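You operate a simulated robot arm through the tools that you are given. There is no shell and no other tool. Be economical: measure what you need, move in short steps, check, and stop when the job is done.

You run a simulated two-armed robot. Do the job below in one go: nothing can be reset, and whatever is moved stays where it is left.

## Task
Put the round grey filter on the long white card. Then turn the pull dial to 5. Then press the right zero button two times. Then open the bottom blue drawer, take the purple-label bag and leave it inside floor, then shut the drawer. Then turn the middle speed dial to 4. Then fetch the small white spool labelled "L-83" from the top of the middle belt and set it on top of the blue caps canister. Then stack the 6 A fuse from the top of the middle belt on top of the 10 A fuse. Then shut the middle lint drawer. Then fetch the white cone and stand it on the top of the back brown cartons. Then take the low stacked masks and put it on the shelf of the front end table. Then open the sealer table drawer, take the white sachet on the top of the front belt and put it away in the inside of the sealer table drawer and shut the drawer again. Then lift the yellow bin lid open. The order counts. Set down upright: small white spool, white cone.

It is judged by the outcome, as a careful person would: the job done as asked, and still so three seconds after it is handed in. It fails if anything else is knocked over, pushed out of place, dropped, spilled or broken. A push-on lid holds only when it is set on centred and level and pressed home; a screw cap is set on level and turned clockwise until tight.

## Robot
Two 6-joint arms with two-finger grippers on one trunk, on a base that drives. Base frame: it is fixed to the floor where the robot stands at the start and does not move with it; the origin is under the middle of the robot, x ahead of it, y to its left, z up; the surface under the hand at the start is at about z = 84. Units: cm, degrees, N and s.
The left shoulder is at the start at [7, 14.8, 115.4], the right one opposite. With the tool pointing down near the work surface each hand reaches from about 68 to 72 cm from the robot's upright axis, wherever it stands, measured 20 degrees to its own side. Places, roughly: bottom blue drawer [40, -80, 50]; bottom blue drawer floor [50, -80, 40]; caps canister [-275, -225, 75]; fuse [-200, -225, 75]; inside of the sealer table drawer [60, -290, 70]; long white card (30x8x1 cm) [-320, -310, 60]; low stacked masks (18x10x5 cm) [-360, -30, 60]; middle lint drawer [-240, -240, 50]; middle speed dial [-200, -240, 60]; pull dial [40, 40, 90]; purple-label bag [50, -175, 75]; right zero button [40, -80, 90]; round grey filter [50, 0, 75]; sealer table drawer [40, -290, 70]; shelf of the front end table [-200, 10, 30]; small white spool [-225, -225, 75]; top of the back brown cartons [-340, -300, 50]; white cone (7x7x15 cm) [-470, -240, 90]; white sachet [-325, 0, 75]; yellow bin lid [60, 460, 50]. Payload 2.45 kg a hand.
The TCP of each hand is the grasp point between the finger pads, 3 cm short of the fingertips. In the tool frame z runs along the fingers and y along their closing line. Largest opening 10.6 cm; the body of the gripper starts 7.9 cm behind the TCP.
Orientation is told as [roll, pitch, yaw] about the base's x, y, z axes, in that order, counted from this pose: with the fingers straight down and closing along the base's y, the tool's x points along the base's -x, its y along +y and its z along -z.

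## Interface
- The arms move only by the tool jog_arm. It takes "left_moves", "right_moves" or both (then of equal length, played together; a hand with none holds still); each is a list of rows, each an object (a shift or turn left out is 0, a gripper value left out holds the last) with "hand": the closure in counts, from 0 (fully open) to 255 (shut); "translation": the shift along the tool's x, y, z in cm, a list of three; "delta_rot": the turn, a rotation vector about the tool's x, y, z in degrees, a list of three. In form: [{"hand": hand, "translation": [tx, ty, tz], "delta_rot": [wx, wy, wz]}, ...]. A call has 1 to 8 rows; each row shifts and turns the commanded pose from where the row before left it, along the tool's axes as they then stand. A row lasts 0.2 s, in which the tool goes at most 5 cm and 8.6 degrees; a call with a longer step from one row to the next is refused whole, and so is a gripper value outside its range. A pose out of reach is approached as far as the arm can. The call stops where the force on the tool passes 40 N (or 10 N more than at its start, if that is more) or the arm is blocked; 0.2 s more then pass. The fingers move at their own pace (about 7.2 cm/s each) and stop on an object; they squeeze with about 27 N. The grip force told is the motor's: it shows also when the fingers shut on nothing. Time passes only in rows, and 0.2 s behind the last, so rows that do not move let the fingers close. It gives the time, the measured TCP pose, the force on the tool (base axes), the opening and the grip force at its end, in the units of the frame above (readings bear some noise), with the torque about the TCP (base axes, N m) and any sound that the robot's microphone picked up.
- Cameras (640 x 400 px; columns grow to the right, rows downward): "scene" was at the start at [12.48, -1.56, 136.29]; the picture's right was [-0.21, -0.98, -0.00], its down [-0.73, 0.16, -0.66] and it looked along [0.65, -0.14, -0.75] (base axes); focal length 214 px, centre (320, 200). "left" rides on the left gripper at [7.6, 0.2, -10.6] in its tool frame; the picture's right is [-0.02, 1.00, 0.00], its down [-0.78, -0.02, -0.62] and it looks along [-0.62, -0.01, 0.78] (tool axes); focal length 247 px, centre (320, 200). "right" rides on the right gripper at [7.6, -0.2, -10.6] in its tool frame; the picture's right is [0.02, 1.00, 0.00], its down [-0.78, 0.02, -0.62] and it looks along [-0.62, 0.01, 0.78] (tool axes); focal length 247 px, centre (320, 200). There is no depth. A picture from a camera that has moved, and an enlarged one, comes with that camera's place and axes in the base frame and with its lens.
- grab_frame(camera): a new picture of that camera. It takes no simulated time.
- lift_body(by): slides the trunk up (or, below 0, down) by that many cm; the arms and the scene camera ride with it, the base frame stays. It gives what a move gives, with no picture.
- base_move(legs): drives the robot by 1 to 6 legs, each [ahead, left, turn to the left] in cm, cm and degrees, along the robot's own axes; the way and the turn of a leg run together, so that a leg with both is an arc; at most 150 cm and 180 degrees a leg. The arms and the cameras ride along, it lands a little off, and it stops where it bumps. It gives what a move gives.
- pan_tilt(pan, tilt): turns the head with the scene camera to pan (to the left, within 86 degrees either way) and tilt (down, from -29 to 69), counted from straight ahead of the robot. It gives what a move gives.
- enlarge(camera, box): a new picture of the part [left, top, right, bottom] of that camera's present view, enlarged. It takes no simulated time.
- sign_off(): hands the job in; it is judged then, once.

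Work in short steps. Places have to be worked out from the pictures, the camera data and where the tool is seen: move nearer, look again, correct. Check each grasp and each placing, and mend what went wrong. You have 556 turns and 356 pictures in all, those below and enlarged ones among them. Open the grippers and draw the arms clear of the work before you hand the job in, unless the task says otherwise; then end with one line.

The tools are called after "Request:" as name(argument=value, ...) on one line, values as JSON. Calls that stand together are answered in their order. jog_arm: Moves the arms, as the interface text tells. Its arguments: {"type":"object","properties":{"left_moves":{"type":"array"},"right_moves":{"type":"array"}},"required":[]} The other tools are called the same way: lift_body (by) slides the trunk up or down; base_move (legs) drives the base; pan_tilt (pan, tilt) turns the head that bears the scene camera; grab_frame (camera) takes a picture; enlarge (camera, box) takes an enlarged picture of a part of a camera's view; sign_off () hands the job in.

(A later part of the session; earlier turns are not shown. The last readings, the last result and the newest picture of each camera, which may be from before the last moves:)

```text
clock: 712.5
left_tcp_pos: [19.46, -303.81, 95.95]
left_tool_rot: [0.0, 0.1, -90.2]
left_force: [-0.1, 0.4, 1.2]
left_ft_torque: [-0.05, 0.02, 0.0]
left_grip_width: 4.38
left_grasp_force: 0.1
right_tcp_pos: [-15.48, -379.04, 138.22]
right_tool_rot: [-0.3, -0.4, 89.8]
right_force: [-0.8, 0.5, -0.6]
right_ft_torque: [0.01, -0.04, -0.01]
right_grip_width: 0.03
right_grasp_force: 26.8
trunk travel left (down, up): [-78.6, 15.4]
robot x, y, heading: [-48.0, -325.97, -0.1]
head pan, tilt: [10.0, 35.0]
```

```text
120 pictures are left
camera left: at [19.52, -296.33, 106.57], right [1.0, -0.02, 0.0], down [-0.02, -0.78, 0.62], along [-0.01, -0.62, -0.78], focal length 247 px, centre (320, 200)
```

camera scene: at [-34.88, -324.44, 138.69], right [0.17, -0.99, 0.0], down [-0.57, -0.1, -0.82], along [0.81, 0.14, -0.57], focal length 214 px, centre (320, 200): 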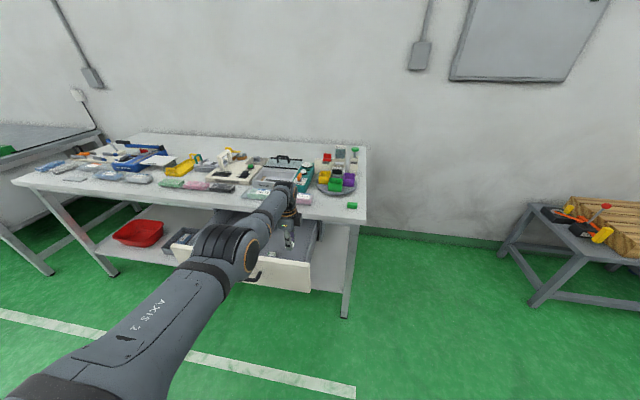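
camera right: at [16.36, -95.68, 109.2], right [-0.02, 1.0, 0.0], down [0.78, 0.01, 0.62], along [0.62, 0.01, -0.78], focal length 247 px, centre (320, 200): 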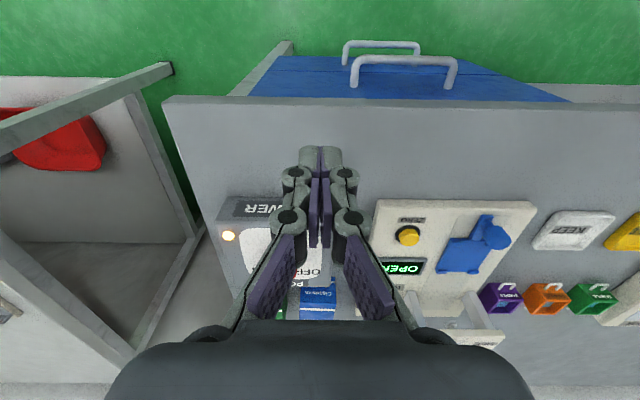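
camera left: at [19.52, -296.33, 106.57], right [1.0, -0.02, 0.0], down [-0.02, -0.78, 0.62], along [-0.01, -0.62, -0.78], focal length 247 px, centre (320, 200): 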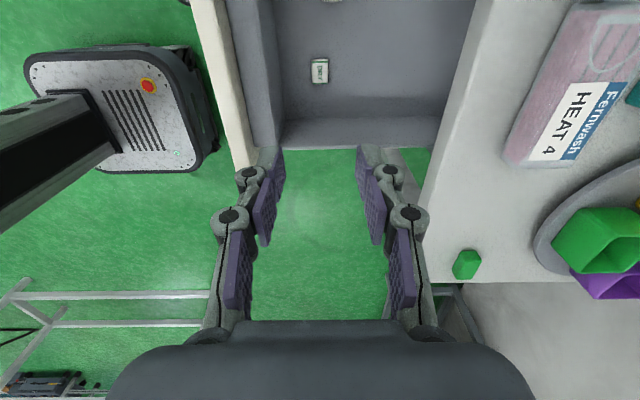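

The sachet is in the drawer. Back off, set the hand horizontal with closed fingers, to push the drawer shut by its bar.

Request:
base_move(legs=[[-42, 0, 0], [0, 14, 0]])

Request:
jog_arm(left_moves=[{"delta_rot": [-8.2, 0, 0], "hand": 255}, {"delta_rot": [-8.2, 0, 0]}, {"delta_rot": [-8.2, 0, 0]}, {"delta_rot": [-8.2, 0, 0]}, {"delta_rot": [-8.2, 0, 0]}, {"delta_rot": [-8.2, 0, 0]}, {"delta_rot": [-8.2, 0, 0]}, {"delta_rot": [-8.2, 0, 0]}])

Request:
jog_arm(left_moves=[{"delta_rot": [-8.2, 0, 0]}, {"delta_rot": [-8.2, 0, 0]}, {"delta_rot": [-8, 0, 0]}])

Request:
lift_body(by=-22)

Request:
grab_frame(camera="left")

```text
clock: 716.1
left_tcp_pos: [-22.78, -289.61, 95.89]
left_tool_rot: [0.0, 0.3, -90.2]
left_force: [0.7, -0.3, 0.7]
left_ft_torque: [0.01, 0.0, 0.01]
left_grip_width: 4.37
left_grasp_force: 0.1
right_tcp_pos: [-57.85, -364.8, 137.97]
right_tool_rot: [-0.3, -0.5, 89.7]
right_force: [1.1, -0.6, -0.5]
right_ft_torque: [0.01, -0.02, 0.0]
right_grip_width: 0.0
right_grasp_force: 26.6
trunk travel left (down, up): [-78.6, 15.4]
robot x, y, heading: [-90.63, -311.33, -0.3]
head pan, tilt: [10.0, 35.0]
```

```text
clock: 717.9
left_tcp_pos: [-9.5, -289.19, 92.05]
left_tool_rot: [65.9, 0.1, -90.0]
left_force: [0.4, 0.6, 1.6]
left_ft_torque: [0.0, 0.19, 0.02]
left_grip_width: 0.02
left_grasp_force: 26.8
left hand out of reach, approached as far as the arm can: row 1, 2, 3, 4, 5, 6, 7
right_tcp_pos: [-57.93, -364.47, 138.25]
right_tool_rot: [-0.3, -0.3, 89.8]
right_force: [-0.7, 0.6, 0.5]
right_ft_torque: [-0.01, -0.02, -0.01]
right_grip_width: 0.01
right_grasp_force: 27.1
trunk travel left (down, up): [-78.6, 15.4]
robot x, y, heading: [-90.62, -311.48, -0.0]
head pan, tilt: [10.0, 35.0]
```

```text
clock: 718.7
left_tcp_pos: [-12.36, -289.2, 93.86]
left_tool_rot: [90.1, 0.1, -90.2]
left_force: [0.7, 0.1, 0.0]
left_ft_torque: [0.02, 0.01, -0.02]
left_grip_width: 0.01
left_grasp_force: 27.4
left hand out of reach, approached as far as the arm can: row 1, 2, 3
right_tcp_pos: [-57.83, -364.49, 138.34]
right_tool_rot: [-0.3, -0.5, 89.8]
right_force: [-0.1, 0.6, 0.2]
right_ft_torque: [-0.01, -0.01, 0.02]
right_grip_width: 0.02
right_grasp_force: 26.4
trunk travel left (down, up): [-78.6, 15.4]
robot x, y, heading: [-90.77, -311.95, -0.1]
head pan, tilt: [10.0, 35.0]
```

```text
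clock: 721.0
left_tcp_pos: [-12.44, -289.24, 71.8]
left_tool_rot: [90.0, 0.1, -90.2]
left_force: [0.3, 0.2, -0.5]
left_ft_torque: [0.02, 0.01, 0.01]
left_grip_width: 0.0
left_grasp_force: 27.1
right_tcp_pos: [-57.85, -364.55, 116.21]
right_tool_rot: [-0.3, -0.4, 89.7]
right_force: [0.0, 0.3, 0.0]
right_ft_torque: [-0.01, -0.02, -0.02]
right_grip_width: 0.0
right_grasp_force: 27.7
trunk travel left (down, up): [-56.6, 37.4]
robot x, y, heading: [-90.17, -311.2, -0.4]
head pan, tilt: [10.0, 35.0]
```

```text
119 pictures are left
camera left: at [-23.0, -281.71, 71.97], right [0.0, -0.02, 1.0], down [-0.62, -0.78, -0.02], along [0.78, -0.62, -0.01], focal length 247 px, centre (320, 200)
```

left: 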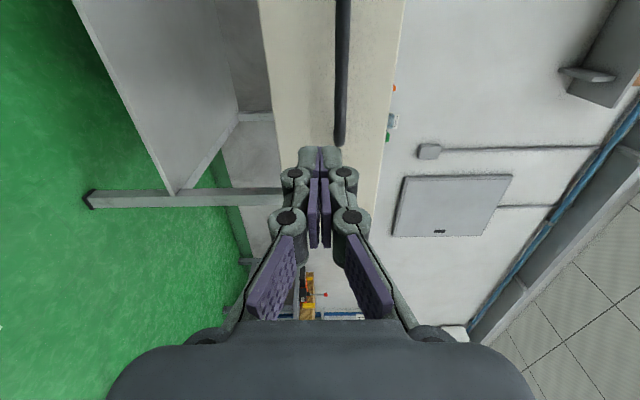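

Raise 2.3 to bar height and push forward.

Request:
lift_body(by=2.3)

Request:
base_move(legs=[[12, 0.5, 0.3]])

Request:
grab_frame(camera="left")

```text
clock: 721.7
left_tcp_pos: [-12.3, -289.23, 73.99]
left_tool_rot: [89.9, 0.1, -90.2]
left_force: [0.3, 0.1, 0.5]
left_ft_torque: [-0.01, -0.02, -0.01]
left_grip_width: 0.01
left_grasp_force: 27.2
right_tcp_pos: [-57.84, -364.48, 118.52]
right_tool_rot: [-0.2, -0.4, 89.8]
right_force: [0.0, 0.9, 0.0]
right_ft_torque: [0.02, 0.0, -0.03]
right_grip_width: 0.02
right_grasp_force: 26.6
trunk travel left (down, up): [-58.9, 35.1]
robot x, y, heading: [-90.29, -311.53, -0.0]
head pan, tilt: [10.0, 35.0]
```

```text
clock: 723.0
left_tcp_pos: [-0.41, -288.43, 74.04]
left_tool_rot: [90.0, 0.1, -90.0]
left_force: [0.3, -1.1, -1.1]
left_ft_torque: [-0.03, -0.01, 0.01]
left_grip_width: 0.0
left_grasp_force: 26.8
right_tcp_pos: [-45.71, -363.96, 118.64]
right_tool_rot: [-0.2, -0.4, 90.0]
right_force: [-0.8, -0.1, 0.4]
right_ft_torque: [0.02, 0.02, 0.02]
right_grip_width: 0.0
right_grasp_force: 27.1
trunk travel left (down, up): [-58.9, 35.1]
robot x, y, heading: [-78.77, -310.65, 0.2]
head pan, tilt: [10.0, 35.0]
```

```text
118 pictures are left
camera left: at [-11.18, -280.98, 74.26], right [0.0, -0.02, 1.0], down [-0.62, -0.78, -0.02], along [0.78, -0.62, -0.02], focal length 247 px, centre (320, 200)
```

left: 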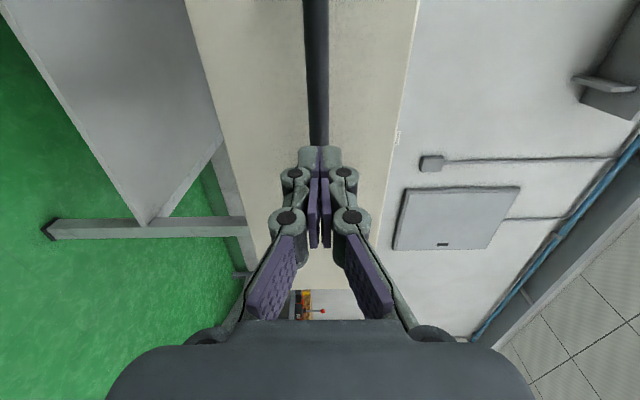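

In line with the bar. Push the drawer in.

Request:
base_move(legs=[[13, 0, 0]])

Request:
base_move(legs=[[10, 0, 0]])

Request:
grab_frame(camera="scene")

```text
clock: 724.2
left_tcp_pos: [12.59, -288.55, 74.04]
left_tool_rot: [90.0, 0.2, -90.0]
left_force: [0.3, 0.1, 0.3]
left_ft_torque: [-0.01, -0.05, 0.0]
left_grip_width: 0.0
left_grasp_force: 26.6
right_tcp_pos: [-32.74, -363.89, 118.56]
right_tool_rot: [-0.3, -0.4, 90.0]
right_force: [0.9, 0.1, 0.0]
right_ft_torque: [0.02, -0.02, 0.0]
right_grip_width: 0.0
right_grasp_force: 27.6
trunk travel left (down, up): [-58.9, 35.1]
robot x, y, heading: [-65.94, -310.78, -0.3]
head pan, tilt: [10.0, 35.0]
```

```text
clock: 725.4
left_tcp_pos: [22.64, -288.55, 73.96]
left_tool_rot: [89.9, 0.2, -90.0]
left_force: [-0.5, -0.2, -1.2]
left_ft_torque: [0.01, 0.0, -0.01]
left_grip_width: 0.0
left_grasp_force: 26.9
right_tcp_pos: [-22.76, -363.99, 118.62]
right_tool_rot: [-0.3, -0.3, 89.9]
right_force: [0.7, -0.3, 0.1]
right_ft_torque: [0.03, 0.05, -0.04]
right_grip_width: 0.02
right_grasp_force: 27.7
trunk travel left (down, up): [-58.9, 35.1]
robot x, y, heading: [-55.88, -310.91, -0.0]
head pan, tilt: [10.0, 35.0]
```

```text
117 pictures are left
camera scene: at [-42.15, -309.39, 134.38], right [0.17, -0.98, 0.0], down [-0.57, -0.1, -0.82], along [0.81, 0.14, -0.57], focal length 214 px, centre (320, 200)
```

scene: 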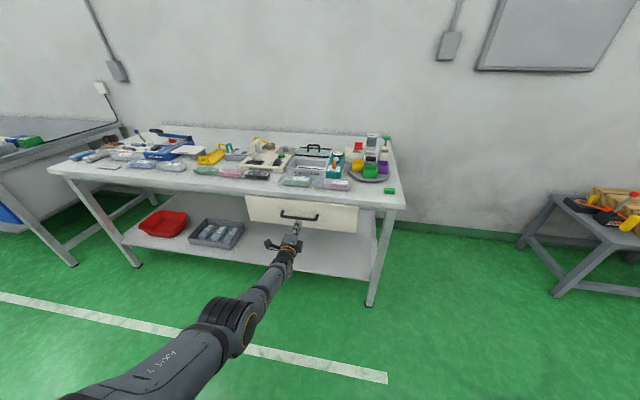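

Nearly shut; push the last centimetres carefully.

Request:
base_move(legs=[[2.5, 0, 0]])

Request:
base_move(legs=[[1.5, 0, 0]])

Request:
enlarge(camera="scene", box=[220, 160, 400, 290])

Request:
grab_frame(camera="left")

```text
clock: 726.2
left_tcp_pos: [25.0, -288.6, 74.15]
left_tool_rot: [90.1, 0.1, -90.0]
left_force: [-0.3, -0.4, -0.5]
left_ft_torque: [0.02, 0.0, -0.02]
left_grip_width: 0.0
left_grasp_force: 27.4
right_tcp_pos: [-20.58, -363.95, 118.78]
right_tool_rot: [-0.4, -0.4, 89.9]
right_force: [0.5, 0.4, 0.4]
right_ft_torque: [-0.02, -0.01, 0.0]
right_grip_width: 0.0
right_grasp_force: 27.3
trunk travel left (down, up): [-58.9, 35.1]
robot x, y, heading: [-53.19, -310.84, -0.2]
head pan, tilt: [10.0, 35.0]
```

```text
clock: 727.0
left_tcp_pos: [25.92, -288.56, 74.12]
left_tool_rot: [90.4, 0.2, -90.0]
left_force: [-9.6, 0.9, 3.3]
left_ft_torque: [0.0, -0.1, 0.09]
left_grip_width: 0.0
left_grasp_force: 26.8
right_tcp_pos: [-19.29, -364.05, 118.63]
right_tool_rot: [-0.4, -0.6, 90.1]
right_force: [0.5, 0.3, -0.1]
right_ft_torque: [-0.03, -0.05, 0.01]
right_grip_width: 0.0
right_grasp_force: 27.0
trunk travel left (down, up): [-58.9, 35.1]
robot x, y, heading: [-51.84, -310.98, 0.2]
head pan, tilt: [10.0, 35.0]
stopped in leg 1: the force on the tool passed its limit at 68 N (the readings are from after the stop); the commanded pose is now the measured one
```

```text
3.08 times, centred on (310, 225) of scene
camera zoom: at [-38.89, -309.42, 134.41], right [0.17, -0.98, 0.0], down [-0.56, -0.1, -0.82], along [0.81, 0.14, -0.57], focal length 660 px, centre (351, 123)
```

zoom: 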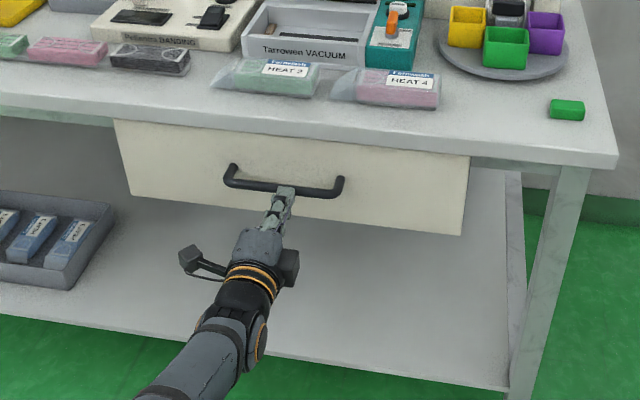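

```text
115 pictures are left
camera left: at [15.15, -281.1, 74.24], right [0.0, -0.02, 1.0], down [-0.62, -0.78, -0.02], along [0.78, -0.62, -0.01], focal length 247 px, centre (320, 200)
```

left: 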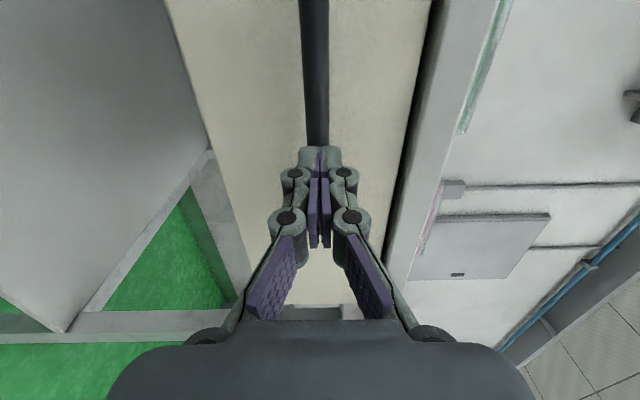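

The drawer is shut. Last: the yellow bin lid. Back off, restore the hand, raise, and drive north.

Request:
base_move(legs=[[-20, 0, 0]])

Request:
lift_body(by=22)

Request:
jog_arm(left_moves=[{"delta_rot": [8.2, 0, 0]}, {"delta_rot": [8.2, 0, 0]}, {"delta_rot": [8.2, 0, 0]}, {"delta_rot": [8.2, 0, 0]}, {"delta_rot": [8.2, 0, 0]}, {"delta_rot": [8.2, 0, 0]}, {"delta_rot": [8.2, 0, 0]}, {"delta_rot": [8.2, 0, 0]}])

Request:
jog_arm(left_moves=[{"delta_rot": [8.2, 0, 0], "hand": 0}, {"delta_rot": [8.2, 0, 0]}, {"delta_rot": [8, 0, 0]}])

Request:
base_move(legs=[[0, 130, 0], [0, 130, 0], [0, 0, 90], [130, 0, 0], [100, 0, 0]])

Request:
pan_tilt(pan=-20, tilt=20)

Request:
grab_frame(camera="scene")

```text
clock: 728.6
left_tcp_pos: [5.89, -288.52, 73.93]
left_tool_rot: [90.0, 0.1, -89.9]
left_force: [-0.5, 0.3, 0.1]
left_ft_torque: [-0.01, -0.01, -0.01]
left_grip_width: 0.0
left_grasp_force: 26.7
right_tcp_pos: [-39.21, -363.93, 118.56]
right_tool_rot: [-0.4, -0.3, 90.1]
right_force: [0.0, 0.3, 0.7]
right_ft_torque: [0.0, 0.01, 0.01]
right_grip_width: 0.01
right_grasp_force: 27.0
trunk travel left (down, up): [-58.9, 35.1]
robot x, y, heading: [-72.42, -310.91, -0.0]
head pan, tilt: [10.0, 35.0]
```

```text
clock: 731.0
left_tcp_pos: [5.88, -288.37, 95.95]
left_tool_rot: [90.0, 0.1, -89.9]
left_force: [0.3, 0.1, -0.5]
left_ft_torque: [0.01, 0.0, -0.02]
left_grip_width: 0.0
left_grasp_force: 26.8
right_tcp_pos: [-39.2, -364.02, 140.59]
right_tool_rot: [-0.3, -0.5, 90.1]
right_force: [-0.2, -0.6, 1.0]
right_ft_torque: [0.0, 0.01, 0.0]
right_grip_width: 0.01
right_grasp_force: 27.2
trunk travel left (down, up): [-80.9, 13.1]
robot x, y, heading: [-71.82, -311.12, -0.0]
head pan, tilt: [10.0, 35.0]
```

```text
clock: 732.8
left_tcp_pos: [3.35, -288.52, 96.81]
left_tool_rot: [24.5, 0.2, -90.0]
left_force: [-1.1, -0.3, 0.7]
left_ft_torque: [-0.01, -0.02, -0.02]
left_grip_width: 0.0
left_grasp_force: 27.2
left hand out of reach, approached as far as the arm can: row 7, 8
right_tcp_pos: [-39.19, -363.82, 140.53]
right_tool_rot: [-0.4, -0.5, 90.0]
right_force: [-1.0, -0.6, 0.7]
right_ft_torque: [0.01, 0.01, 0.01]
right_grip_width: 0.0
right_grasp_force: 26.7
trunk travel left (down, up): [-80.9, 13.1]
robot x, y, heading: [-72.4, -310.55, 0.0]
head pan, tilt: [10.0, 35.0]
```

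```text
clock: 733.6
left_tcp_pos: [-4.91, -288.75, 98.87]
left_tool_rot: [-0.1, 0.2, -89.9]
left_force: [-0.8, 0.5, 1.2]
left_ft_torque: [-0.02, -0.01, 0.0]
left_grip_width: 10.28
left_grasp_force: 0.1
left hand out of reach, approached as far as the arm can: row 1, 2, 3
right_tcp_pos: [-39.17, -363.96, 140.51]
right_tool_rot: [-0.4, -0.4, 90.2]
right_force: [0.5, -0.1, 0.1]
right_ft_torque: [0.03, 0.02, -0.03]
right_grip_width: 0.01
right_grasp_force: 27.0
trunk travel left (down, up): [-80.9, 13.1]
robot x, y, heading: [-72.19, -311.1, 0.1]
head pan, tilt: [10.0, 35.0]
```

```text
clock: 761.0
left_tcp_pos: [-81.43, 249.12, 98.87]
left_tool_rot: [0.0, 0.1, -2.3]
left_force: [0.2, 0.2, -0.6]
left_ft_torque: [0.01, 0.01, 0.01]
left_grip_width: 10.61
left_grasp_force: 0.1
right_tcp_pos: [-7.64, 211.73, 140.59]
right_tool_rot: [-0.4, -0.5, 177.8]
right_force: [0.1, 0.1, -0.7]
right_ft_torque: [0.01, 0.0, -0.02]
right_grip_width: 0.02
right_grasp_force: 27.5
trunk travel left (down, up): [-80.9, 13.1]
robot x, y, heading: [-61.68, 180.74, 87.8]
head pan, tilt: [10.0, 35.0]
```

```text
clock: 762.0
left_tcp_pos: [-81.55, 249.15, 98.9]
left_tool_rot: [0.1, 0.1, -2.2]
left_force: [-0.2, 0.1, 0.3]
left_ft_torque: [0.0, 0.0, 0.01]
left_grip_width: 10.62
left_grasp_force: 0.2
right_tcp_pos: [-7.79, 211.78, 140.38]
right_tool_rot: [-0.3, -0.5, 177.9]
right_force: [0.6, 0.0, 1.7]
right_ft_torque: [-0.02, 0.01, 0.01]
right_grip_width: 0.0
right_grasp_force: 27.4
trunk travel left (down, up): [-80.9, 13.1]
robot x, y, heading: [-62.16, 181.0, 87.9]
head pan, tilt: [-20.0, 20.0]
```

```text
114 pictures are left
camera scene: at [-58.42, 194.68, 158.76], right [0.93, -0.38, 0.0], down [-0.13, -0.32, -0.94], along [0.35, 0.87, -0.34], focal length 214 px, centre (320, 200)
```

scene: 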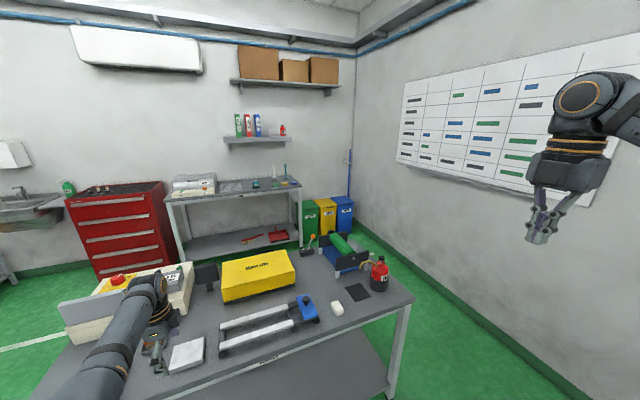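

Careful: the bench is in front. Back off, turn east and pass between the beige table and the bench, then face north toward the bins.

Request:
lift_body(by=12)

Request:
base_move(legs=[[-27, 0, 0], [0, 0, -87.9], [0, 48, 0], [98, 0, 0]])

Request:
pan_tilt(pan=60, tilt=30)

Request:
grab_frame(camera="scene")

```text
clock: 763.5
left_tcp_pos: [-81.45, 249.17, 110.91]
left_tool_rot: [0.2, 0.2, -2.2]
left_force: [-0.3, -0.2, 0.0]
left_ft_torque: [0.02, -0.02, 0.02]
left_grip_width: 10.58
left_grasp_force: 0.0
right_tcp_pos: [-7.77, 211.73, 152.45]
right_tool_rot: [-0.3, -0.4, 177.8]
right_force: [-0.5, 0.3, 0.2]
right_ft_torque: [-0.01, 0.0, -0.02]
right_grip_width: 0.02
right_grasp_force: 26.8
trunk travel left (down, up): [-92.9, 1.1]
robot x, y, heading: [-61.82, 180.71, 88.0]
head pan, tilt: [-20.0, 20.0]
```

```text
clock: 776.3
left_tcp_pos: [102.99, 222.91, 110.97]
left_tool_rot: [0.2, 0.2, -90.2]
left_force: [0.4, -0.2, 0.2]
left_ft_torque: [0.0, 0.0, 0.03]
left_grip_width: 10.59
left_grasp_force: 0.1
right_tcp_pos: [68.16, 147.93, 152.53]
right_tool_rot: [-0.4, -0.6, 89.8]
right_force: [0.4, 0.3, -0.2]
right_ft_torque: [-0.03, 0.01, 0.03]
right_grip_width: 0.0
right_grasp_force: 27.5
trunk travel left (down, up): [-92.9, 1.1]
robot x, y, heading: [35.36, 200.79, -0.2]
head pan, tilt: [-20.0, 20.0]
```

```text
clock: 777.8
left_tcp_pos: [103.12, 222.99, 110.87]
left_tool_rot: [0.1, 0.1, -90.3]
left_force: [-0.2, 0.1, 0.4]
left_ft_torque: [-0.01, 0.04, -0.03]
left_grip_width: 10.57
left_grasp_force: 0.0
right_tcp_pos: [68.37, 147.97, 152.52]
right_tool_rot: [-0.3, -0.5, 90.0]
right_force: [0.8, -0.5, 0.2]
right_ft_torque: [-0.02, 0.01, 0.0]
right_grip_width: 0.0
right_grasp_force: 27.0
trunk travel left (down, up): [-92.9, 1.1]
robot x, y, heading: [35.58, 200.57, -0.0]
head pan, tilt: [60.0, 30.0]
```

```text
113 pictures are left
camera scene: at [44.98, 208.85, 169.16], right [0.86, -0.5, 0.0], down [-0.25, -0.43, -0.87], along [0.44, 0.75, -0.5], focal length 214 px, centre (320, 200)
```

scene: 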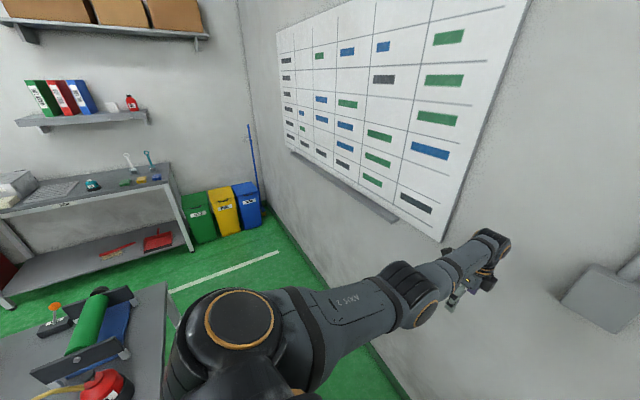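

Turn to face north, then drive up the gap (x≈35) toward the bins.

Request:
base_move(legs=[[0, 0, 90], [0, -4, 0], [125, 0, 0]])

Request:
pan_tilt(pan=-5, tilt=40)

Request:
grab_frame(camera="scene")

```text
clock: 780.2
left_tcp_pos: [73.64, 260.77, 111.0]
left_tool_rot: [0.2, 0.3, -50.5]
left_force: [-0.3, -1.0, 0.0]
left_ft_torque: [0.02, -0.01, 0.01]
left_grip_width: 10.6
left_grasp_force: 0.1
right_tcp_pos: [94.9, 180.73, 152.46]
right_tool_rot: [-0.4, -0.6, 129.5]
right_force: [0.6, -0.2, -0.1]
right_ft_torque: [0.05, 0.02, -0.02]
right_grip_width: 0.02
right_grasp_force: 27.1
trunk travel left (down, up): [-92.9, 1.1]
robot x, y, heading: [35.31, 201.13, 39.3]
head pan, tilt: [60.0, 30.0]
stopped in leg 1: the robot was blocked; the commanded pose is now the measured one
```

```text
clock: 781.5
left_tcp_pos: [73.54, 261.0, 110.94]
left_tool_rot: [0.0, 0.2, -50.6]
left_force: [-0.2, 0.1, 0.0]
left_ft_torque: [0.02, -0.04, 0.0]
left_grip_width: 10.59
left_grasp_force: 0.1
right_tcp_pos: [94.72, 181.06, 152.59]
right_tool_rot: [-0.3, -0.4, 129.4]
right_force: [0.7, -0.5, -0.6]
right_ft_torque: [0.01, -0.03, -0.01]
right_grip_width: 0.0
right_grasp_force: 27.1
trunk travel left (down, up): [-92.9, 1.1]
robot x, y, heading: [35.28, 200.83, 39.6]
head pan, tilt: [-5.0, 40.0]
```

```text
112 pictures are left
camera scene: at [46.28, 209.05, 167.63], right [0.57, -0.82, 0.0], down [-0.53, -0.36, -0.77], along [0.63, 0.43, -0.64], focal length 214 px, centre (320, 200)
```

scene: 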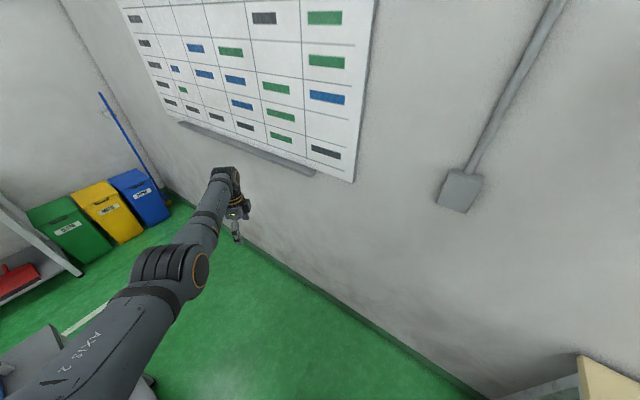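

The rear touched the beige table's leg. Move 16 cm north first, then finish the turn.

Request:
base_move(legs=[[10.2, 12.3, 0], [0, 0, 50.4]])

Request:
pan_tilt(pan=0, tilt=35)

Request:
grab_frame(camera="scene")

```text
clock: 785.2
left_tcp_pos: [13.42, 284.45, 110.88]
left_tool_rot: [0.1, 0.1, -0.1]
left_force: [-0.3, 0.2, -0.2]
left_ft_torque: [0.02, 0.03, -0.01]
left_grip_width: 10.61
left_grasp_force: 0.1
right_tcp_pos: [88.58, 249.96, 152.57]
right_tool_rot: [-0.4, -0.7, 180.0]
right_force: [0.1, -1.1, 0.2]
right_ft_torque: [-0.04, 0.0, -0.01]
right_grip_width: 0.04
right_grasp_force: 27.6
trunk travel left (down, up): [-92.9, 1.1]
robot x, y, heading: [35.75, 217.18, 90.1]
head pan, tilt: [-5.0, 40.0]
```

```text
clock: 785.9
left_tcp_pos: [13.37, 284.5, 110.85]
left_tool_rot: [0.1, 0.2, -0.1]
left_force: [-0.7, 0.0, -0.4]
left_ft_torque: [0.0, 0.01, 0.0]
left_grip_width: 10.59
left_grasp_force: 0.0
right_tcp_pos: [88.52, 249.95, 152.56]
right_tool_rot: [-0.4, -0.5, 180.0]
right_force: [-0.7, -0.6, -1.0]
right_ft_torque: [0.0, 0.0, 0.02]
right_grip_width: 0.0
right_grasp_force: 27.0
trunk travel left (down, up): [-92.9, 1.1]
robot x, y, heading: [35.64, 217.05, 89.9]
head pan, tilt: [0.0, 35.0]
```

```text
111 pictures are left
camera scene: at [35.35, 230.91, 168.38], right [1.0, 0.0, 0.0], down [0.0, -0.57, -0.82], along [0.0, 0.82, -0.57], focal length 214 px, centre (320, 200)
```

scene: 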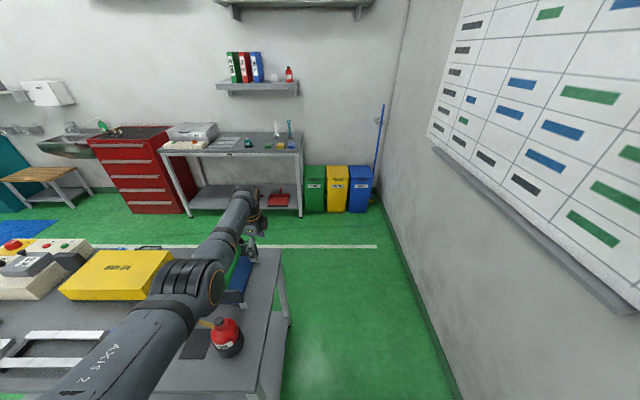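

Drive ahead 95 cm and look at the lid.

Request:
base_move(legs=[[95, 0, 0]])

Request:
enlarge(camera="scene", box=[270, 130, 430, 300])

Request:
grab_frame(camera="scene")

```text
clock: 790.9
left_tcp_pos: [13.68, 380.98, 110.99]
left_tool_rot: [-0.1, 0.0, -0.4]
left_force: [0.2, -0.2, 0.0]
left_ft_torque: [0.02, -0.02, 0.0]
left_grip_width: 10.6
left_grasp_force: 0.1
right_tcp_pos: [88.65, 345.89, 152.72]
right_tool_rot: [-0.4, -0.5, 179.6]
right_force: [-1.2, -0.4, 0.3]
right_ft_torque: [0.01, -0.05, -0.02]
right_grip_width: 0.03
right_grasp_force: 27.2
trunk travel left (down, up): [-92.9, 1.1]
robot x, y, heading: [35.73, 313.17, 90.0]
head pan, tilt: [0.0, 35.0]
```

```text
2.35 times, centred on (350, 215) of scene
camera zoom: at [35.29, 327.21, 168.38], right [1.0, 0.0, 0.0], down [0.0, -0.57, -0.82], along [0.0, 0.82, -0.57], focal length 505 px, centre (249, 165)
```

zoom: 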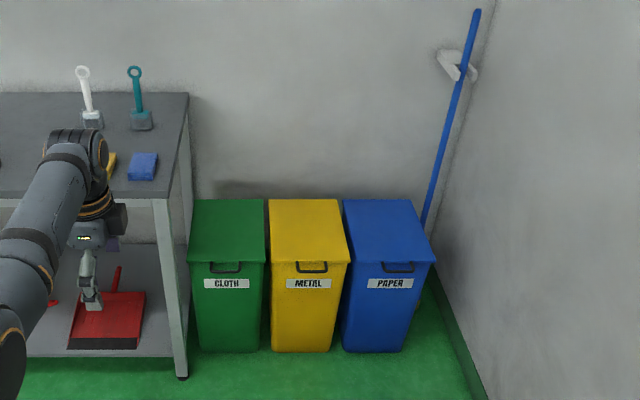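

```text
109 pictures are left
camera scene: at [35.29, 327.21, 168.38], right [1.0, 0.0, 0.0], down [0.0, -0.57, -0.82], along [0.0, 0.82, -0.57], focal length 214 px, centre (320, 200)
```

scene: 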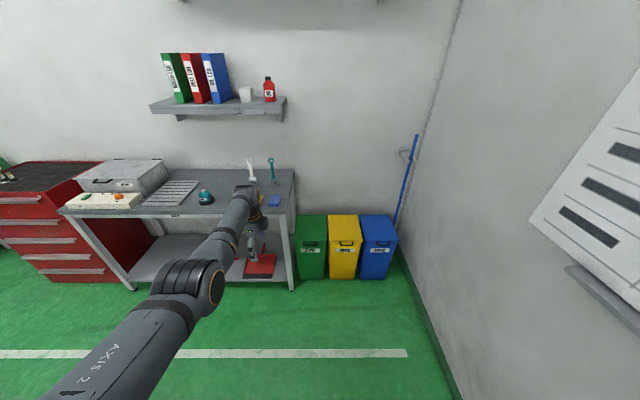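

The yellow lid (flat, z≈50) has a loop handle at its front edge ≈[55.6,439,49], hinge at the back ≈y 474. I'll lift it from below with horizontal closed fingers. Turn to heading 62° (keeps the right arm off the wall), with the hand pointing north.

Request:
base_move(legs=[[15, 0, 0], [0, 0, -28]])

Request:
jog_arm(left_moves=[{"delta_rot": [0, 0, -7], "hand": 255}, {"delta_rot": [0, 0, -7]}, {"delta_rot": [0, 0, -7]}, {"delta_rot": [0, 0, -7]}, {"delta_rot": [-8.2, 0, 0]}, {"delta_rot": [-8.2, 0, 0]}, {"delta_rot": [-8.2, 0, 0]}, {"delta_rot": [-8.2, 0, 0]}])

Request:
jog_arm(left_moves=[{"delta_rot": [-8.2, 0, 0]}, {"delta_rot": [-8.2, 0, 0]}, {"delta_rot": [-8.2, 0, 0]}, {"delta_rot": [-8.2, 0, 0]}, {"delta_rot": [-8.2, 0, 0]}, {"delta_rot": [-8.2, 0, 0]}, {"delta_rot": [-8, 0, 0]}])

Request:
grab_frame(camera="scene")

```text
clock: 793.8
left_tcp_pos: [43.22, 396.79, 110.87]
left_tool_rot: [0.0, 0.2, -19.8]
left_force: [-1.0, -0.1, 1.3]
left_ft_torque: [-0.01, 0.0, -0.01]
left_grip_width: 10.6
left_grasp_force: 0.2
right_tcp_pos: [102.39, 338.92, 152.52]
right_tool_rot: [-0.4, -0.5, 160.2]
right_force: [0.1, 0.1, 0.0]
right_ft_torque: [-0.03, 0.04, 0.02]
right_grip_width: 0.0
right_grasp_force: 27.0
trunk travel left (down, up): [-92.9, 1.1]
robot x, y, heading: [41.57, 325.53, 70.4]
head pan, tilt: [0.0, 35.0]
stopped in leg 2: the robot was blocked; the commanded pose is now the measured one
```

```text
clock: 795.6
left_tcp_pos: [43.27, 396.73, 110.99]
left_tool_rot: [33.1, 0.1, 8.1]
left_force: [-1.9, 0.0, 0.2]
left_ft_torque: [0.0, -0.01, -0.03]
left_grip_width: 0.0
left_grasp_force: 26.7
right_tcp_pos: [102.58, 338.68, 152.43]
right_tool_rot: [-0.4, -0.5, 160.2]
right_force: [-0.4, -0.6, 0.6]
right_ft_torque: [0.01, 0.03, 0.03]
right_grip_width: 0.0
right_grasp_force: 26.8
trunk travel left (down, up): [-92.9, 1.1]
robot x, y, heading: [41.6, 325.71, 70.2]
head pan, tilt: [0.0, 35.0]
```

```text
clock: 797.2
left_tcp_pos: [42.44, 396.93, 110.74]
left_tool_rot: [90.4, 1.3, 8.4]
left_force: [1.0, -0.5, 0.5]
left_ft_torque: [-0.03, -0.01, -0.01]
left_grip_width: 0.0
left_grasp_force: 27.0
right_tcp_pos: [102.63, 338.95, 152.49]
right_tool_rot: [-0.3, -0.5, 160.3]
right_force: [-0.8, 0.4, 0.3]
right_ft_torque: [-0.03, 0.02, -0.01]
right_grip_width: 0.0
right_grasp_force: 27.0
trunk travel left (down, up): [-92.9, 1.1]
robot x, y, heading: [41.52, 325.6, 70.2]
head pan, tilt: [0.0, 35.0]
```

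```text
108 pictures are left
camera scene: at [45.98, 338.97, 168.38], right [0.94, -0.34, 0.0], down [-0.19, -0.54, -0.82], along [0.28, 0.77, -0.57], focal length 214 px, centre (320, 200)
```

scene: 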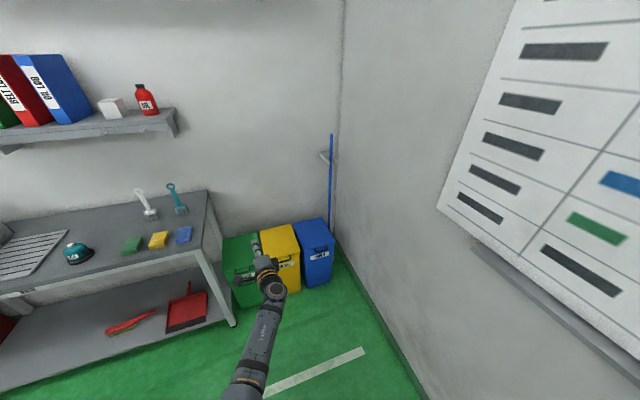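

Rear corner touched the bench leg; move 20 cm north, then finish the turn.

Request:
base_move(legs=[[17, 6, 0], [0, 0, -8.3]])

Request:
lift_body(by=-40)

Request:
grab_frame(camera="left")

Request:
grab_frame(camera="scene")

```text
clock: 799.3
left_tcp_pos: [52.67, 414.34, 111.01]
left_tool_rot: [90.6, 1.2, 0.1]
left_force: [0.8, -1.3, 0.9]
left_ft_torque: [-0.04, -0.01, -0.03]
left_grip_width: 0.0
left_grasp_force: 27.3
right_tcp_pos: [103.7, 348.06, 152.4]
right_tool_rot: [-0.3, -0.4, 151.9]
right_force: [0.3, 0.4, -1.2]
right_ft_torque: [-0.04, -0.02, 0.0]
right_grip_width: 0.0
right_grasp_force: 27.0
trunk travel left (down, up): [-92.9, 1.1]
robot x, y, heading: [41.57, 343.59, 62.0]
head pan, tilt: [0.0, 35.0]
```

```text
clock: 803.1
left_tcp_pos: [52.65, 414.22, 70.86]
left_tool_rot: [90.7, 1.3, 0.2]
left_force: [0.0, -0.7, -0.1]
left_ft_torque: [0.02, 0.01, 0.0]
left_grip_width: 0.01
left_grasp_force: 26.4
right_tcp_pos: [103.83, 348.0, 112.53]
right_tool_rot: [-0.4, -0.5, 151.9]
right_force: [-0.5, 0.1, 0.2]
right_ft_torque: [0.01, 0.0, 0.01]
right_grip_width: 0.0
right_grasp_force: 26.9
trunk travel left (down, up): [-52.9, 41.1]
robot x, y, heading: [41.48, 344.12, 61.8]
head pan, tilt: [0.0, 35.0]
```

```text
107 pictures are left
camera left: at [44.97, 403.48, 71.15], right [0.04, -0.01, 1.0], down [0.79, -0.62, -0.04], along [0.62, 0.79, -0.02], focal length 247 px, centre (320, 200)
```

left: 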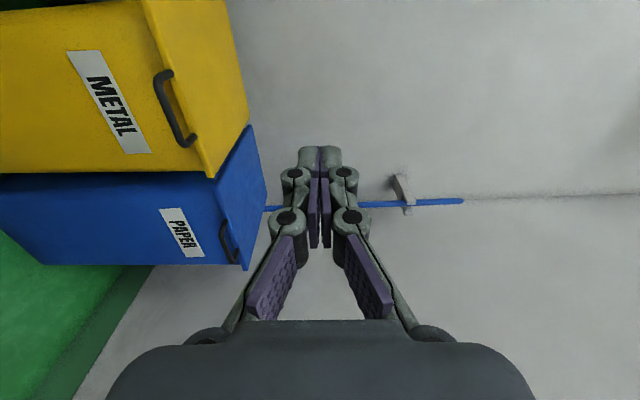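

```text
106 pictures are left
camera scene: at [47.84, 356.08, 128.39], right [0.88, -0.47, 0.0], down [-0.27, -0.51, -0.82], along [0.39, 0.72, -0.57], focal length 214 px, centre (320, 200)
```

scene: 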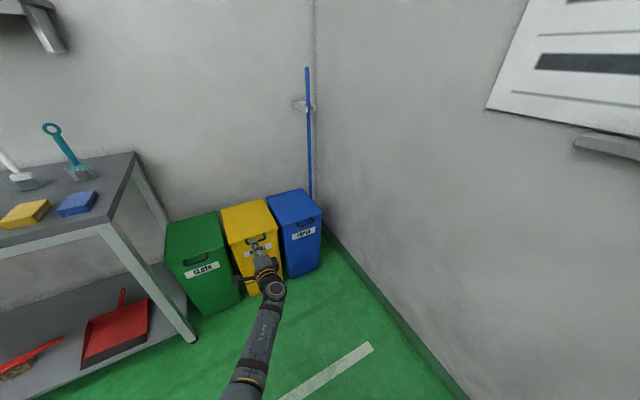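

Handle bar ≈[56.2,440,49.7]. Shift +3.5 in x, lower to z≈47.3 (below the bar), and move 18 cm north.

Request:
base_move(legs=[[1.65, -3.1, 0]])

Request:
lift_body(by=-23.5)

Request:
base_move(legs=[[12.3, 6.6, 0]])

Request:
grab_frame(camera="left")

Request:
enlarge(camera="scene", box=[160, 170, 340, 330])

```text
clock: 804.0
left_tcp_pos: [54.8, 414.42, 71.05]
left_tool_rot: [90.7, 1.1, 0.2]
left_force: [-0.1, -0.4, 0.5]
left_ft_torque: [-0.05, 0.0, 0.0]
left_grip_width: 0.0
left_grasp_force: 27.1
right_tcp_pos: [105.24, 347.9, 112.79]
right_tool_rot: [0.2, -0.5, 151.8]
right_force: [-14.2, 0.5, 3.8]
right_ft_torque: [-0.11, -2.1, -0.5]
right_grip_width: 0.0
right_grasp_force: 27.0
trunk travel left (down, up): [-52.9, 41.1]
robot x, y, heading: [44.3, 343.6, 61.8]
head pan, tilt: [0.0, 35.0]
stopped in leg 1: the force on the tool passed its limit at 111 N (the readings are from after the stop); the commanded pose is now the measured one
```

```text
clock: 805.8
left_tcp_pos: [54.88, 414.35, 52.1]
left_tool_rot: [90.7, 1.1, 0.2]
left_force: [0.0, 0.5, 0.5]
left_ft_torque: [0.0, 0.01, -0.01]
left_grip_width: 0.01
left_grasp_force: 27.7
right_tcp_pos: [105.2, 347.94, 93.87]
right_tool_rot: [0.3, -0.6, 151.9]
right_force: [-24.1, 2.0, -2.7]
right_ft_torque: [-0.06, -2.51, -0.74]
right_grip_width: 0.01
right_grasp_force: 26.6
trunk travel left (down, up): [-34.1, 59.9]
robot x, y, heading: [44.01, 343.76, 61.9]
head pan, tilt: [0.0, 35.0]
stopped: the force on the tool passed its limit at 53 N (the readings are from after the stop); the commanded pose is now the measured one
```

```text
clock: 807.0
left_tcp_pos: [54.85, 423.52, 52.09]
left_tool_rot: [90.7, 1.3, 0.1]
left_force: [0.5, -0.1, -0.1]
left_ft_torque: [-0.03, 0.0, -0.01]
left_grip_width: 0.0
left_grasp_force: 26.6
right_tcp_pos: [105.36, 356.98, 94.05]
right_tool_rot: [0.4, -0.6, 151.6]
right_force: [-12.9, -1.3, 3.8]
right_ft_torque: [0.01, -1.71, -0.56]
right_grip_width: 0.0
right_grasp_force: 27.2
trunk travel left (down, up): [-34.1, 59.9]
robot x, y, heading: [44.03, 353.06, 61.9]
head pan, tilt: [0.0, 35.0]
stopped in leg 1: the force on the tool passed its limit at 49 N (the readings are from after the stop); the commanded pose is now the measured one
```

```text
105 pictures are left
camera left: at [47.05, 412.79, 52.36], right [0.04, -0.01, 1.0], down [0.78, -0.62, -0.04], along [0.62, 0.79, -0.02], focal length 247 px, centre (320, 200)
```

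left: 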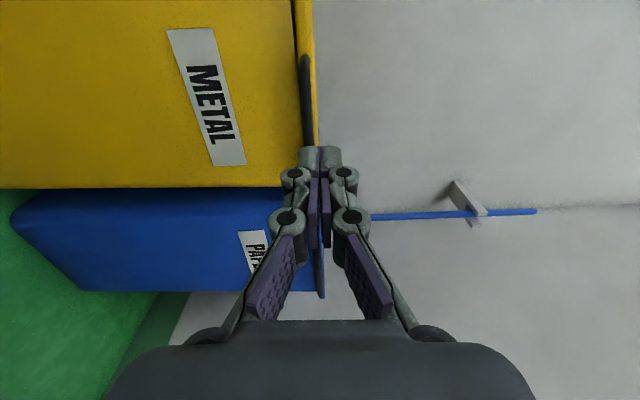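

```text
2.50 times, centred on (250, 250) of scene
camera zoom: at [49.82, 365.36, 109.63], right [0.88, -0.47, 0.0], down [-0.27, -0.51, -0.82], along [0.39, 0.72, -0.57], focal length 536 px, centre (495, 75)
```

zoom: 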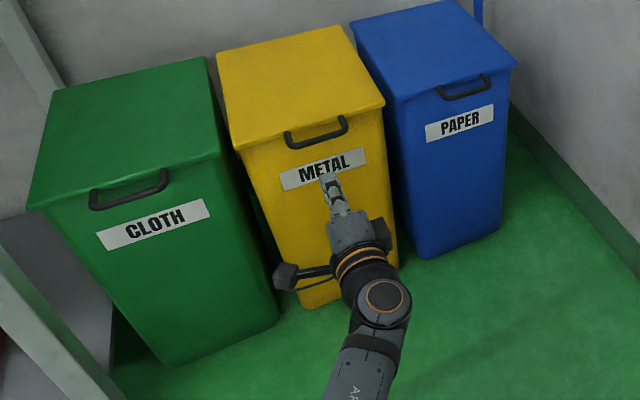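

The right hand is brushing the east wall. Draw it inward (left) first.

Request:
jog_arm(right_moves=[{"translation": [-2.6, 1.4, 0]}, {"translation": [-2.6, 1.4, 0]}, {"translation": [-2.6, 1.4, 0]}, {"translation": [-2.6, 1.4, 0]}, {"translation": [-2.6, 1.4, 0]}])

Request:
pan_tilt(pan=-60, tilt=25)

Request:
grab_frame(camera="scene")

```text
clock: 808.2
left_tcp_pos: [54.92, 423.57, 52.02]
left_tool_rot: [90.7, 1.2, 0.2]
left_force: [-0.3, 0.7, 0.0]
left_ft_torque: [-0.01, -0.02, -0.01]
left_grip_width: 0.01
left_grasp_force: 27.2
right_tcp_pos: [91.08, 358.7, 94.5]
right_tool_rot: [0.4, -0.7, 151.6]
right_force: [-0.2, -0.2, 0.7]
right_ft_torque: [-0.05, -0.04, 0.0]
right_grip_width: 0.02
right_grasp_force: 27.0
right hand out of reach, approached as far as the arm can: row 1, 2
trunk travel left (down, up): [-34.1, 59.9]
robot x, y, heading: [43.68, 352.82, 62.0]
head pan, tilt: [0.0, 35.0]
```

```text
clock: 809.5
left_tcp_pos: [54.76, 423.63, 52.07]
left_tool_rot: [90.7, 1.4, 0.3]
left_force: [-0.1, 0.3, -0.8]
left_ft_torque: [-0.03, -0.06, -0.02]
left_grip_width: 0.0
left_grasp_force: 27.0
right_tcp_pos: [91.29, 358.79, 94.63]
right_tool_rot: [0.4, -0.8, 151.6]
right_force: [0.0, -0.3, 0.1]
right_ft_torque: [-0.03, -0.01, 0.0]
right_grip_width: 0.0
right_grasp_force: 26.2
trunk travel left (down, up): [-34.1, 59.9]
robot x, y, heading: [43.83, 353.21, 62.1]
head pan, tilt: [-60.0, 25.0]
```

```text
103 pictures are left
camera scene: at [55.2, 357.94, 111.18], right [0.03, -1.0, 0.0], down [-0.42, -0.01, -0.91], along [0.91, 0.03, -0.42], focal length 214 px, centre (320, 200)
```

scene: 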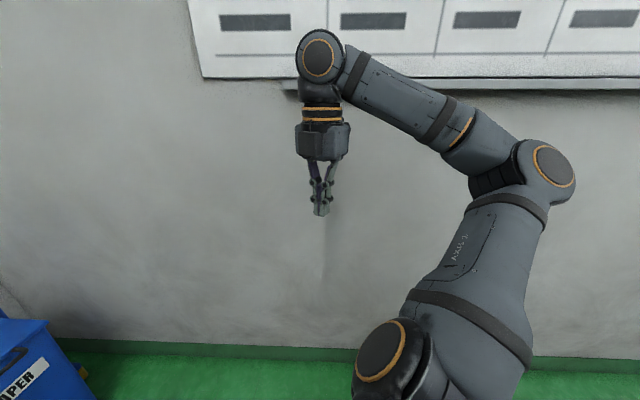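

The wall chart is intact and the right hand is clear now. Lower 4 cm to go below the bar and advance 10 cm north, checking.

Request:
lift_body(by=-4.2)

Request:
base_move(legs=[[8.8, 4.7, 0]])

Request:
grab_frame(camera="left")

Request:
pan_tilt(pan=10, tilt=40)

Request:
enlarge(camera="scene", box=[220, 130, 420, 290])

```text
clock: 810.3
left_tcp_pos: [54.88, 423.55, 47.93]
left_tool_rot: [90.7, 1.4, 0.2]
left_force: [-0.1, -0.7, -0.1]
left_ft_torque: [0.0, -0.02, 0.0]
left_grip_width: 0.0
left_grasp_force: 27.4
right_tcp_pos: [91.11, 358.67, 90.26]
right_tool_rot: [0.4, -0.7, 151.6]
right_force: [-0.2, -0.2, 0.4]
right_ft_torque: [0.01, 0.01, -0.02]
right_grip_width: 0.0
right_grasp_force: 26.7
trunk travel left (down, up): [-29.9, 64.1]
robot x, y, heading: [43.75, 352.94, 62.0]
head pan, tilt: [-60.0, 25.0]
```

```text
clock: 811.5
left_tcp_pos: [54.97, 433.58, 47.78]
left_tool_rot: [90.6, 1.4, 0.2]
left_force: [0.2, -0.7, -0.5]
left_ft_torque: [0.04, -0.01, 0.03]
left_grip_width: 0.0
left_grasp_force: 27.7
right_tcp_pos: [91.31, 368.85, 90.38]
right_tool_rot: [0.5, -0.7, 151.5]
right_force: [-0.1, 0.0, -0.3]
right_ft_torque: [-0.02, 0.0, 0.03]
right_grip_width: 0.01
right_grasp_force: 27.3
trunk travel left (down, up): [-29.9, 64.1]
robot x, y, heading: [43.62, 363.05, 62.0]
head pan, tilt: [-60.0, 25.0]
```

```text
102 pictures are left
camera left: at [47.31, 422.84, 48.06], right [0.05, -0.01, 1.0], down [0.78, -0.62, -0.04], along [0.62, 0.79, -0.02], focal length 247 px, centre (320, 200)
```

left: 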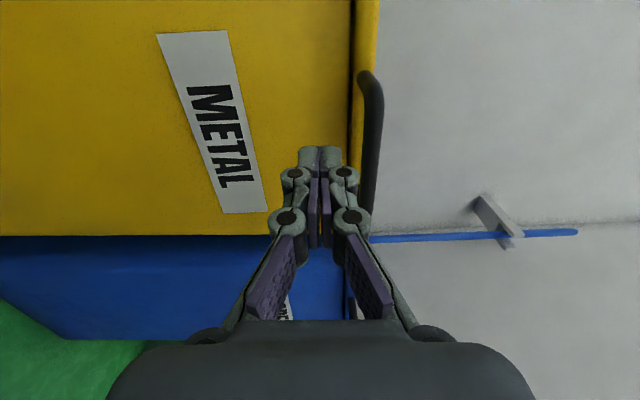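

```text
clock: 812.9
left_tcp_pos: [55.01, 433.62, 47.82]
left_tool_rot: [90.7, 1.4, 0.2]
left_force: [0.3, -0.4, 0.2]
left_ft_torque: [0.02, -0.02, 0.0]
left_grip_width: 0.0
left_grasp_force: 26.7
right_tcp_pos: [91.3, 368.76, 90.18]
right_tool_rot: [0.3, -0.8, 151.6]
right_force: [0.6, 0.1, -0.5]
right_ft_torque: [0.0, 0.01, -0.03]
right_grip_width: 0.0
right_grasp_force: 27.2
trunk travel left (down, up): [-29.9, 64.1]
robot x, y, heading: [43.93, 363.3, 62.1]
head pan, tilt: [10.0, 40.0]
```

```text
2.50 times, centred on (320, 210) of scene
camera zoom: at [48.7, 375.7, 104.65], right [0.95, -0.31, 0.0], down [-0.2, -0.61, -0.77], along [0.24, 0.73, -0.64], focal length 536 px, centre (320, 175)
```

zoom: 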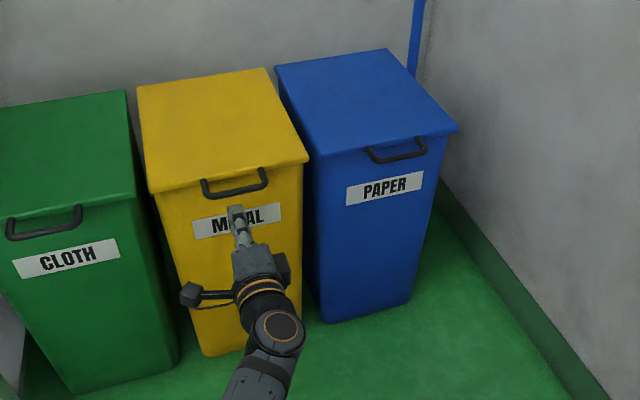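

Fingers are below the bar (bar z≈51.5, y≈438). Advance 4.5 cm so the tips reach under it, then raise.

Request:
base_move(legs=[[4.0, 2.1, 0]])

Request:
lift_body(by=3.5)

Request:
grab_frame(camera="left")

Request:
enlarge(camera="scene", box=[220, 100, 420, 260])

```text
clock: 813.8
left_tcp_pos: [55.14, 438.19, 47.86]
left_tool_rot: [90.7, 1.4, 0.1]
left_force: [-0.3, 0.3, -0.8]
left_ft_torque: [0.03, -0.01, 0.0]
left_grip_width: 0.03
left_grasp_force: 26.6
right_tcp_pos: [91.27, 373.31, 90.22]
right_tool_rot: [0.5, -0.8, 151.5]
right_force: [0.5, 0.0, -0.6]
right_ft_torque: [-0.04, 0.03, -0.03]
right_grip_width: 0.02
right_grasp_force: 27.1
trunk travel left (down, up): [-29.9, 64.1]
robot x, y, heading: [43.72, 367.73, 61.6]
head pan, tilt: [10.0, 40.0]
```

```text
clock: 814.6
left_tcp_pos: [55.11, 438.22, 51.23]
left_tool_rot: [90.7, 1.3, 0.1]
left_force: [-1.0, 0.3, -0.7]
left_ft_torque: [0.03, 0.03, 0.04]
left_grip_width: 0.01
left_grasp_force: 27.0
right_tcp_pos: [91.47, 373.18, 93.7]
right_tool_rot: [0.4, -0.8, 151.5]
right_force: [-0.7, -0.7, -0.3]
right_ft_torque: [0.01, 0.0, 0.04]
right_grip_width: 0.0
right_grasp_force: 27.3
trunk travel left (down, up): [-33.4, 60.6]
robot x, y, heading: [43.73, 367.66, 62.0]
head pan, tilt: [10.0, 40.0]
```

```text
100 pictures are left
camera left: at [47.4, 427.42, 51.61], right [0.05, -0.01, 1.0], down [0.78, -0.62, -0.04], along [0.62, 0.79, -0.02], focal length 247 px, centre (320, 200)
```

left: 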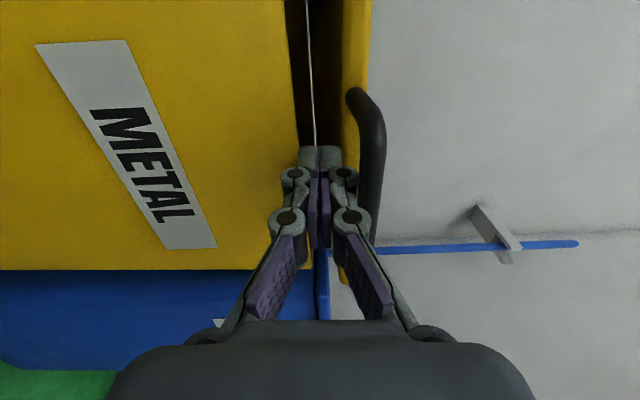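

```text
2.50 times, centred on (320, 180) of scene
camera zoom: at [48.79, 380.33, 108.14], right [0.95, -0.31, 0.0], down [-0.2, -0.61, -0.77], along [0.24, 0.73, -0.64], focal length 536 px, centre (320, 250)
```

zoom: 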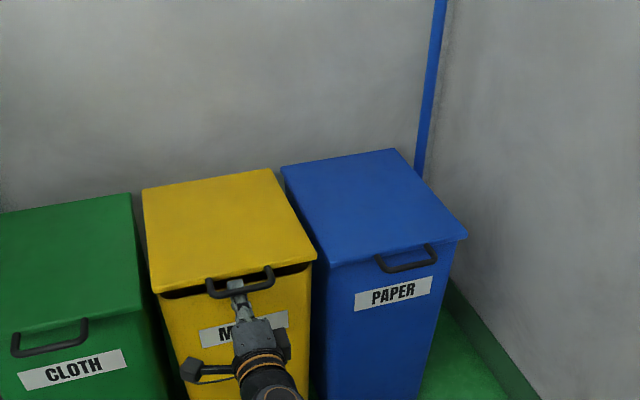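

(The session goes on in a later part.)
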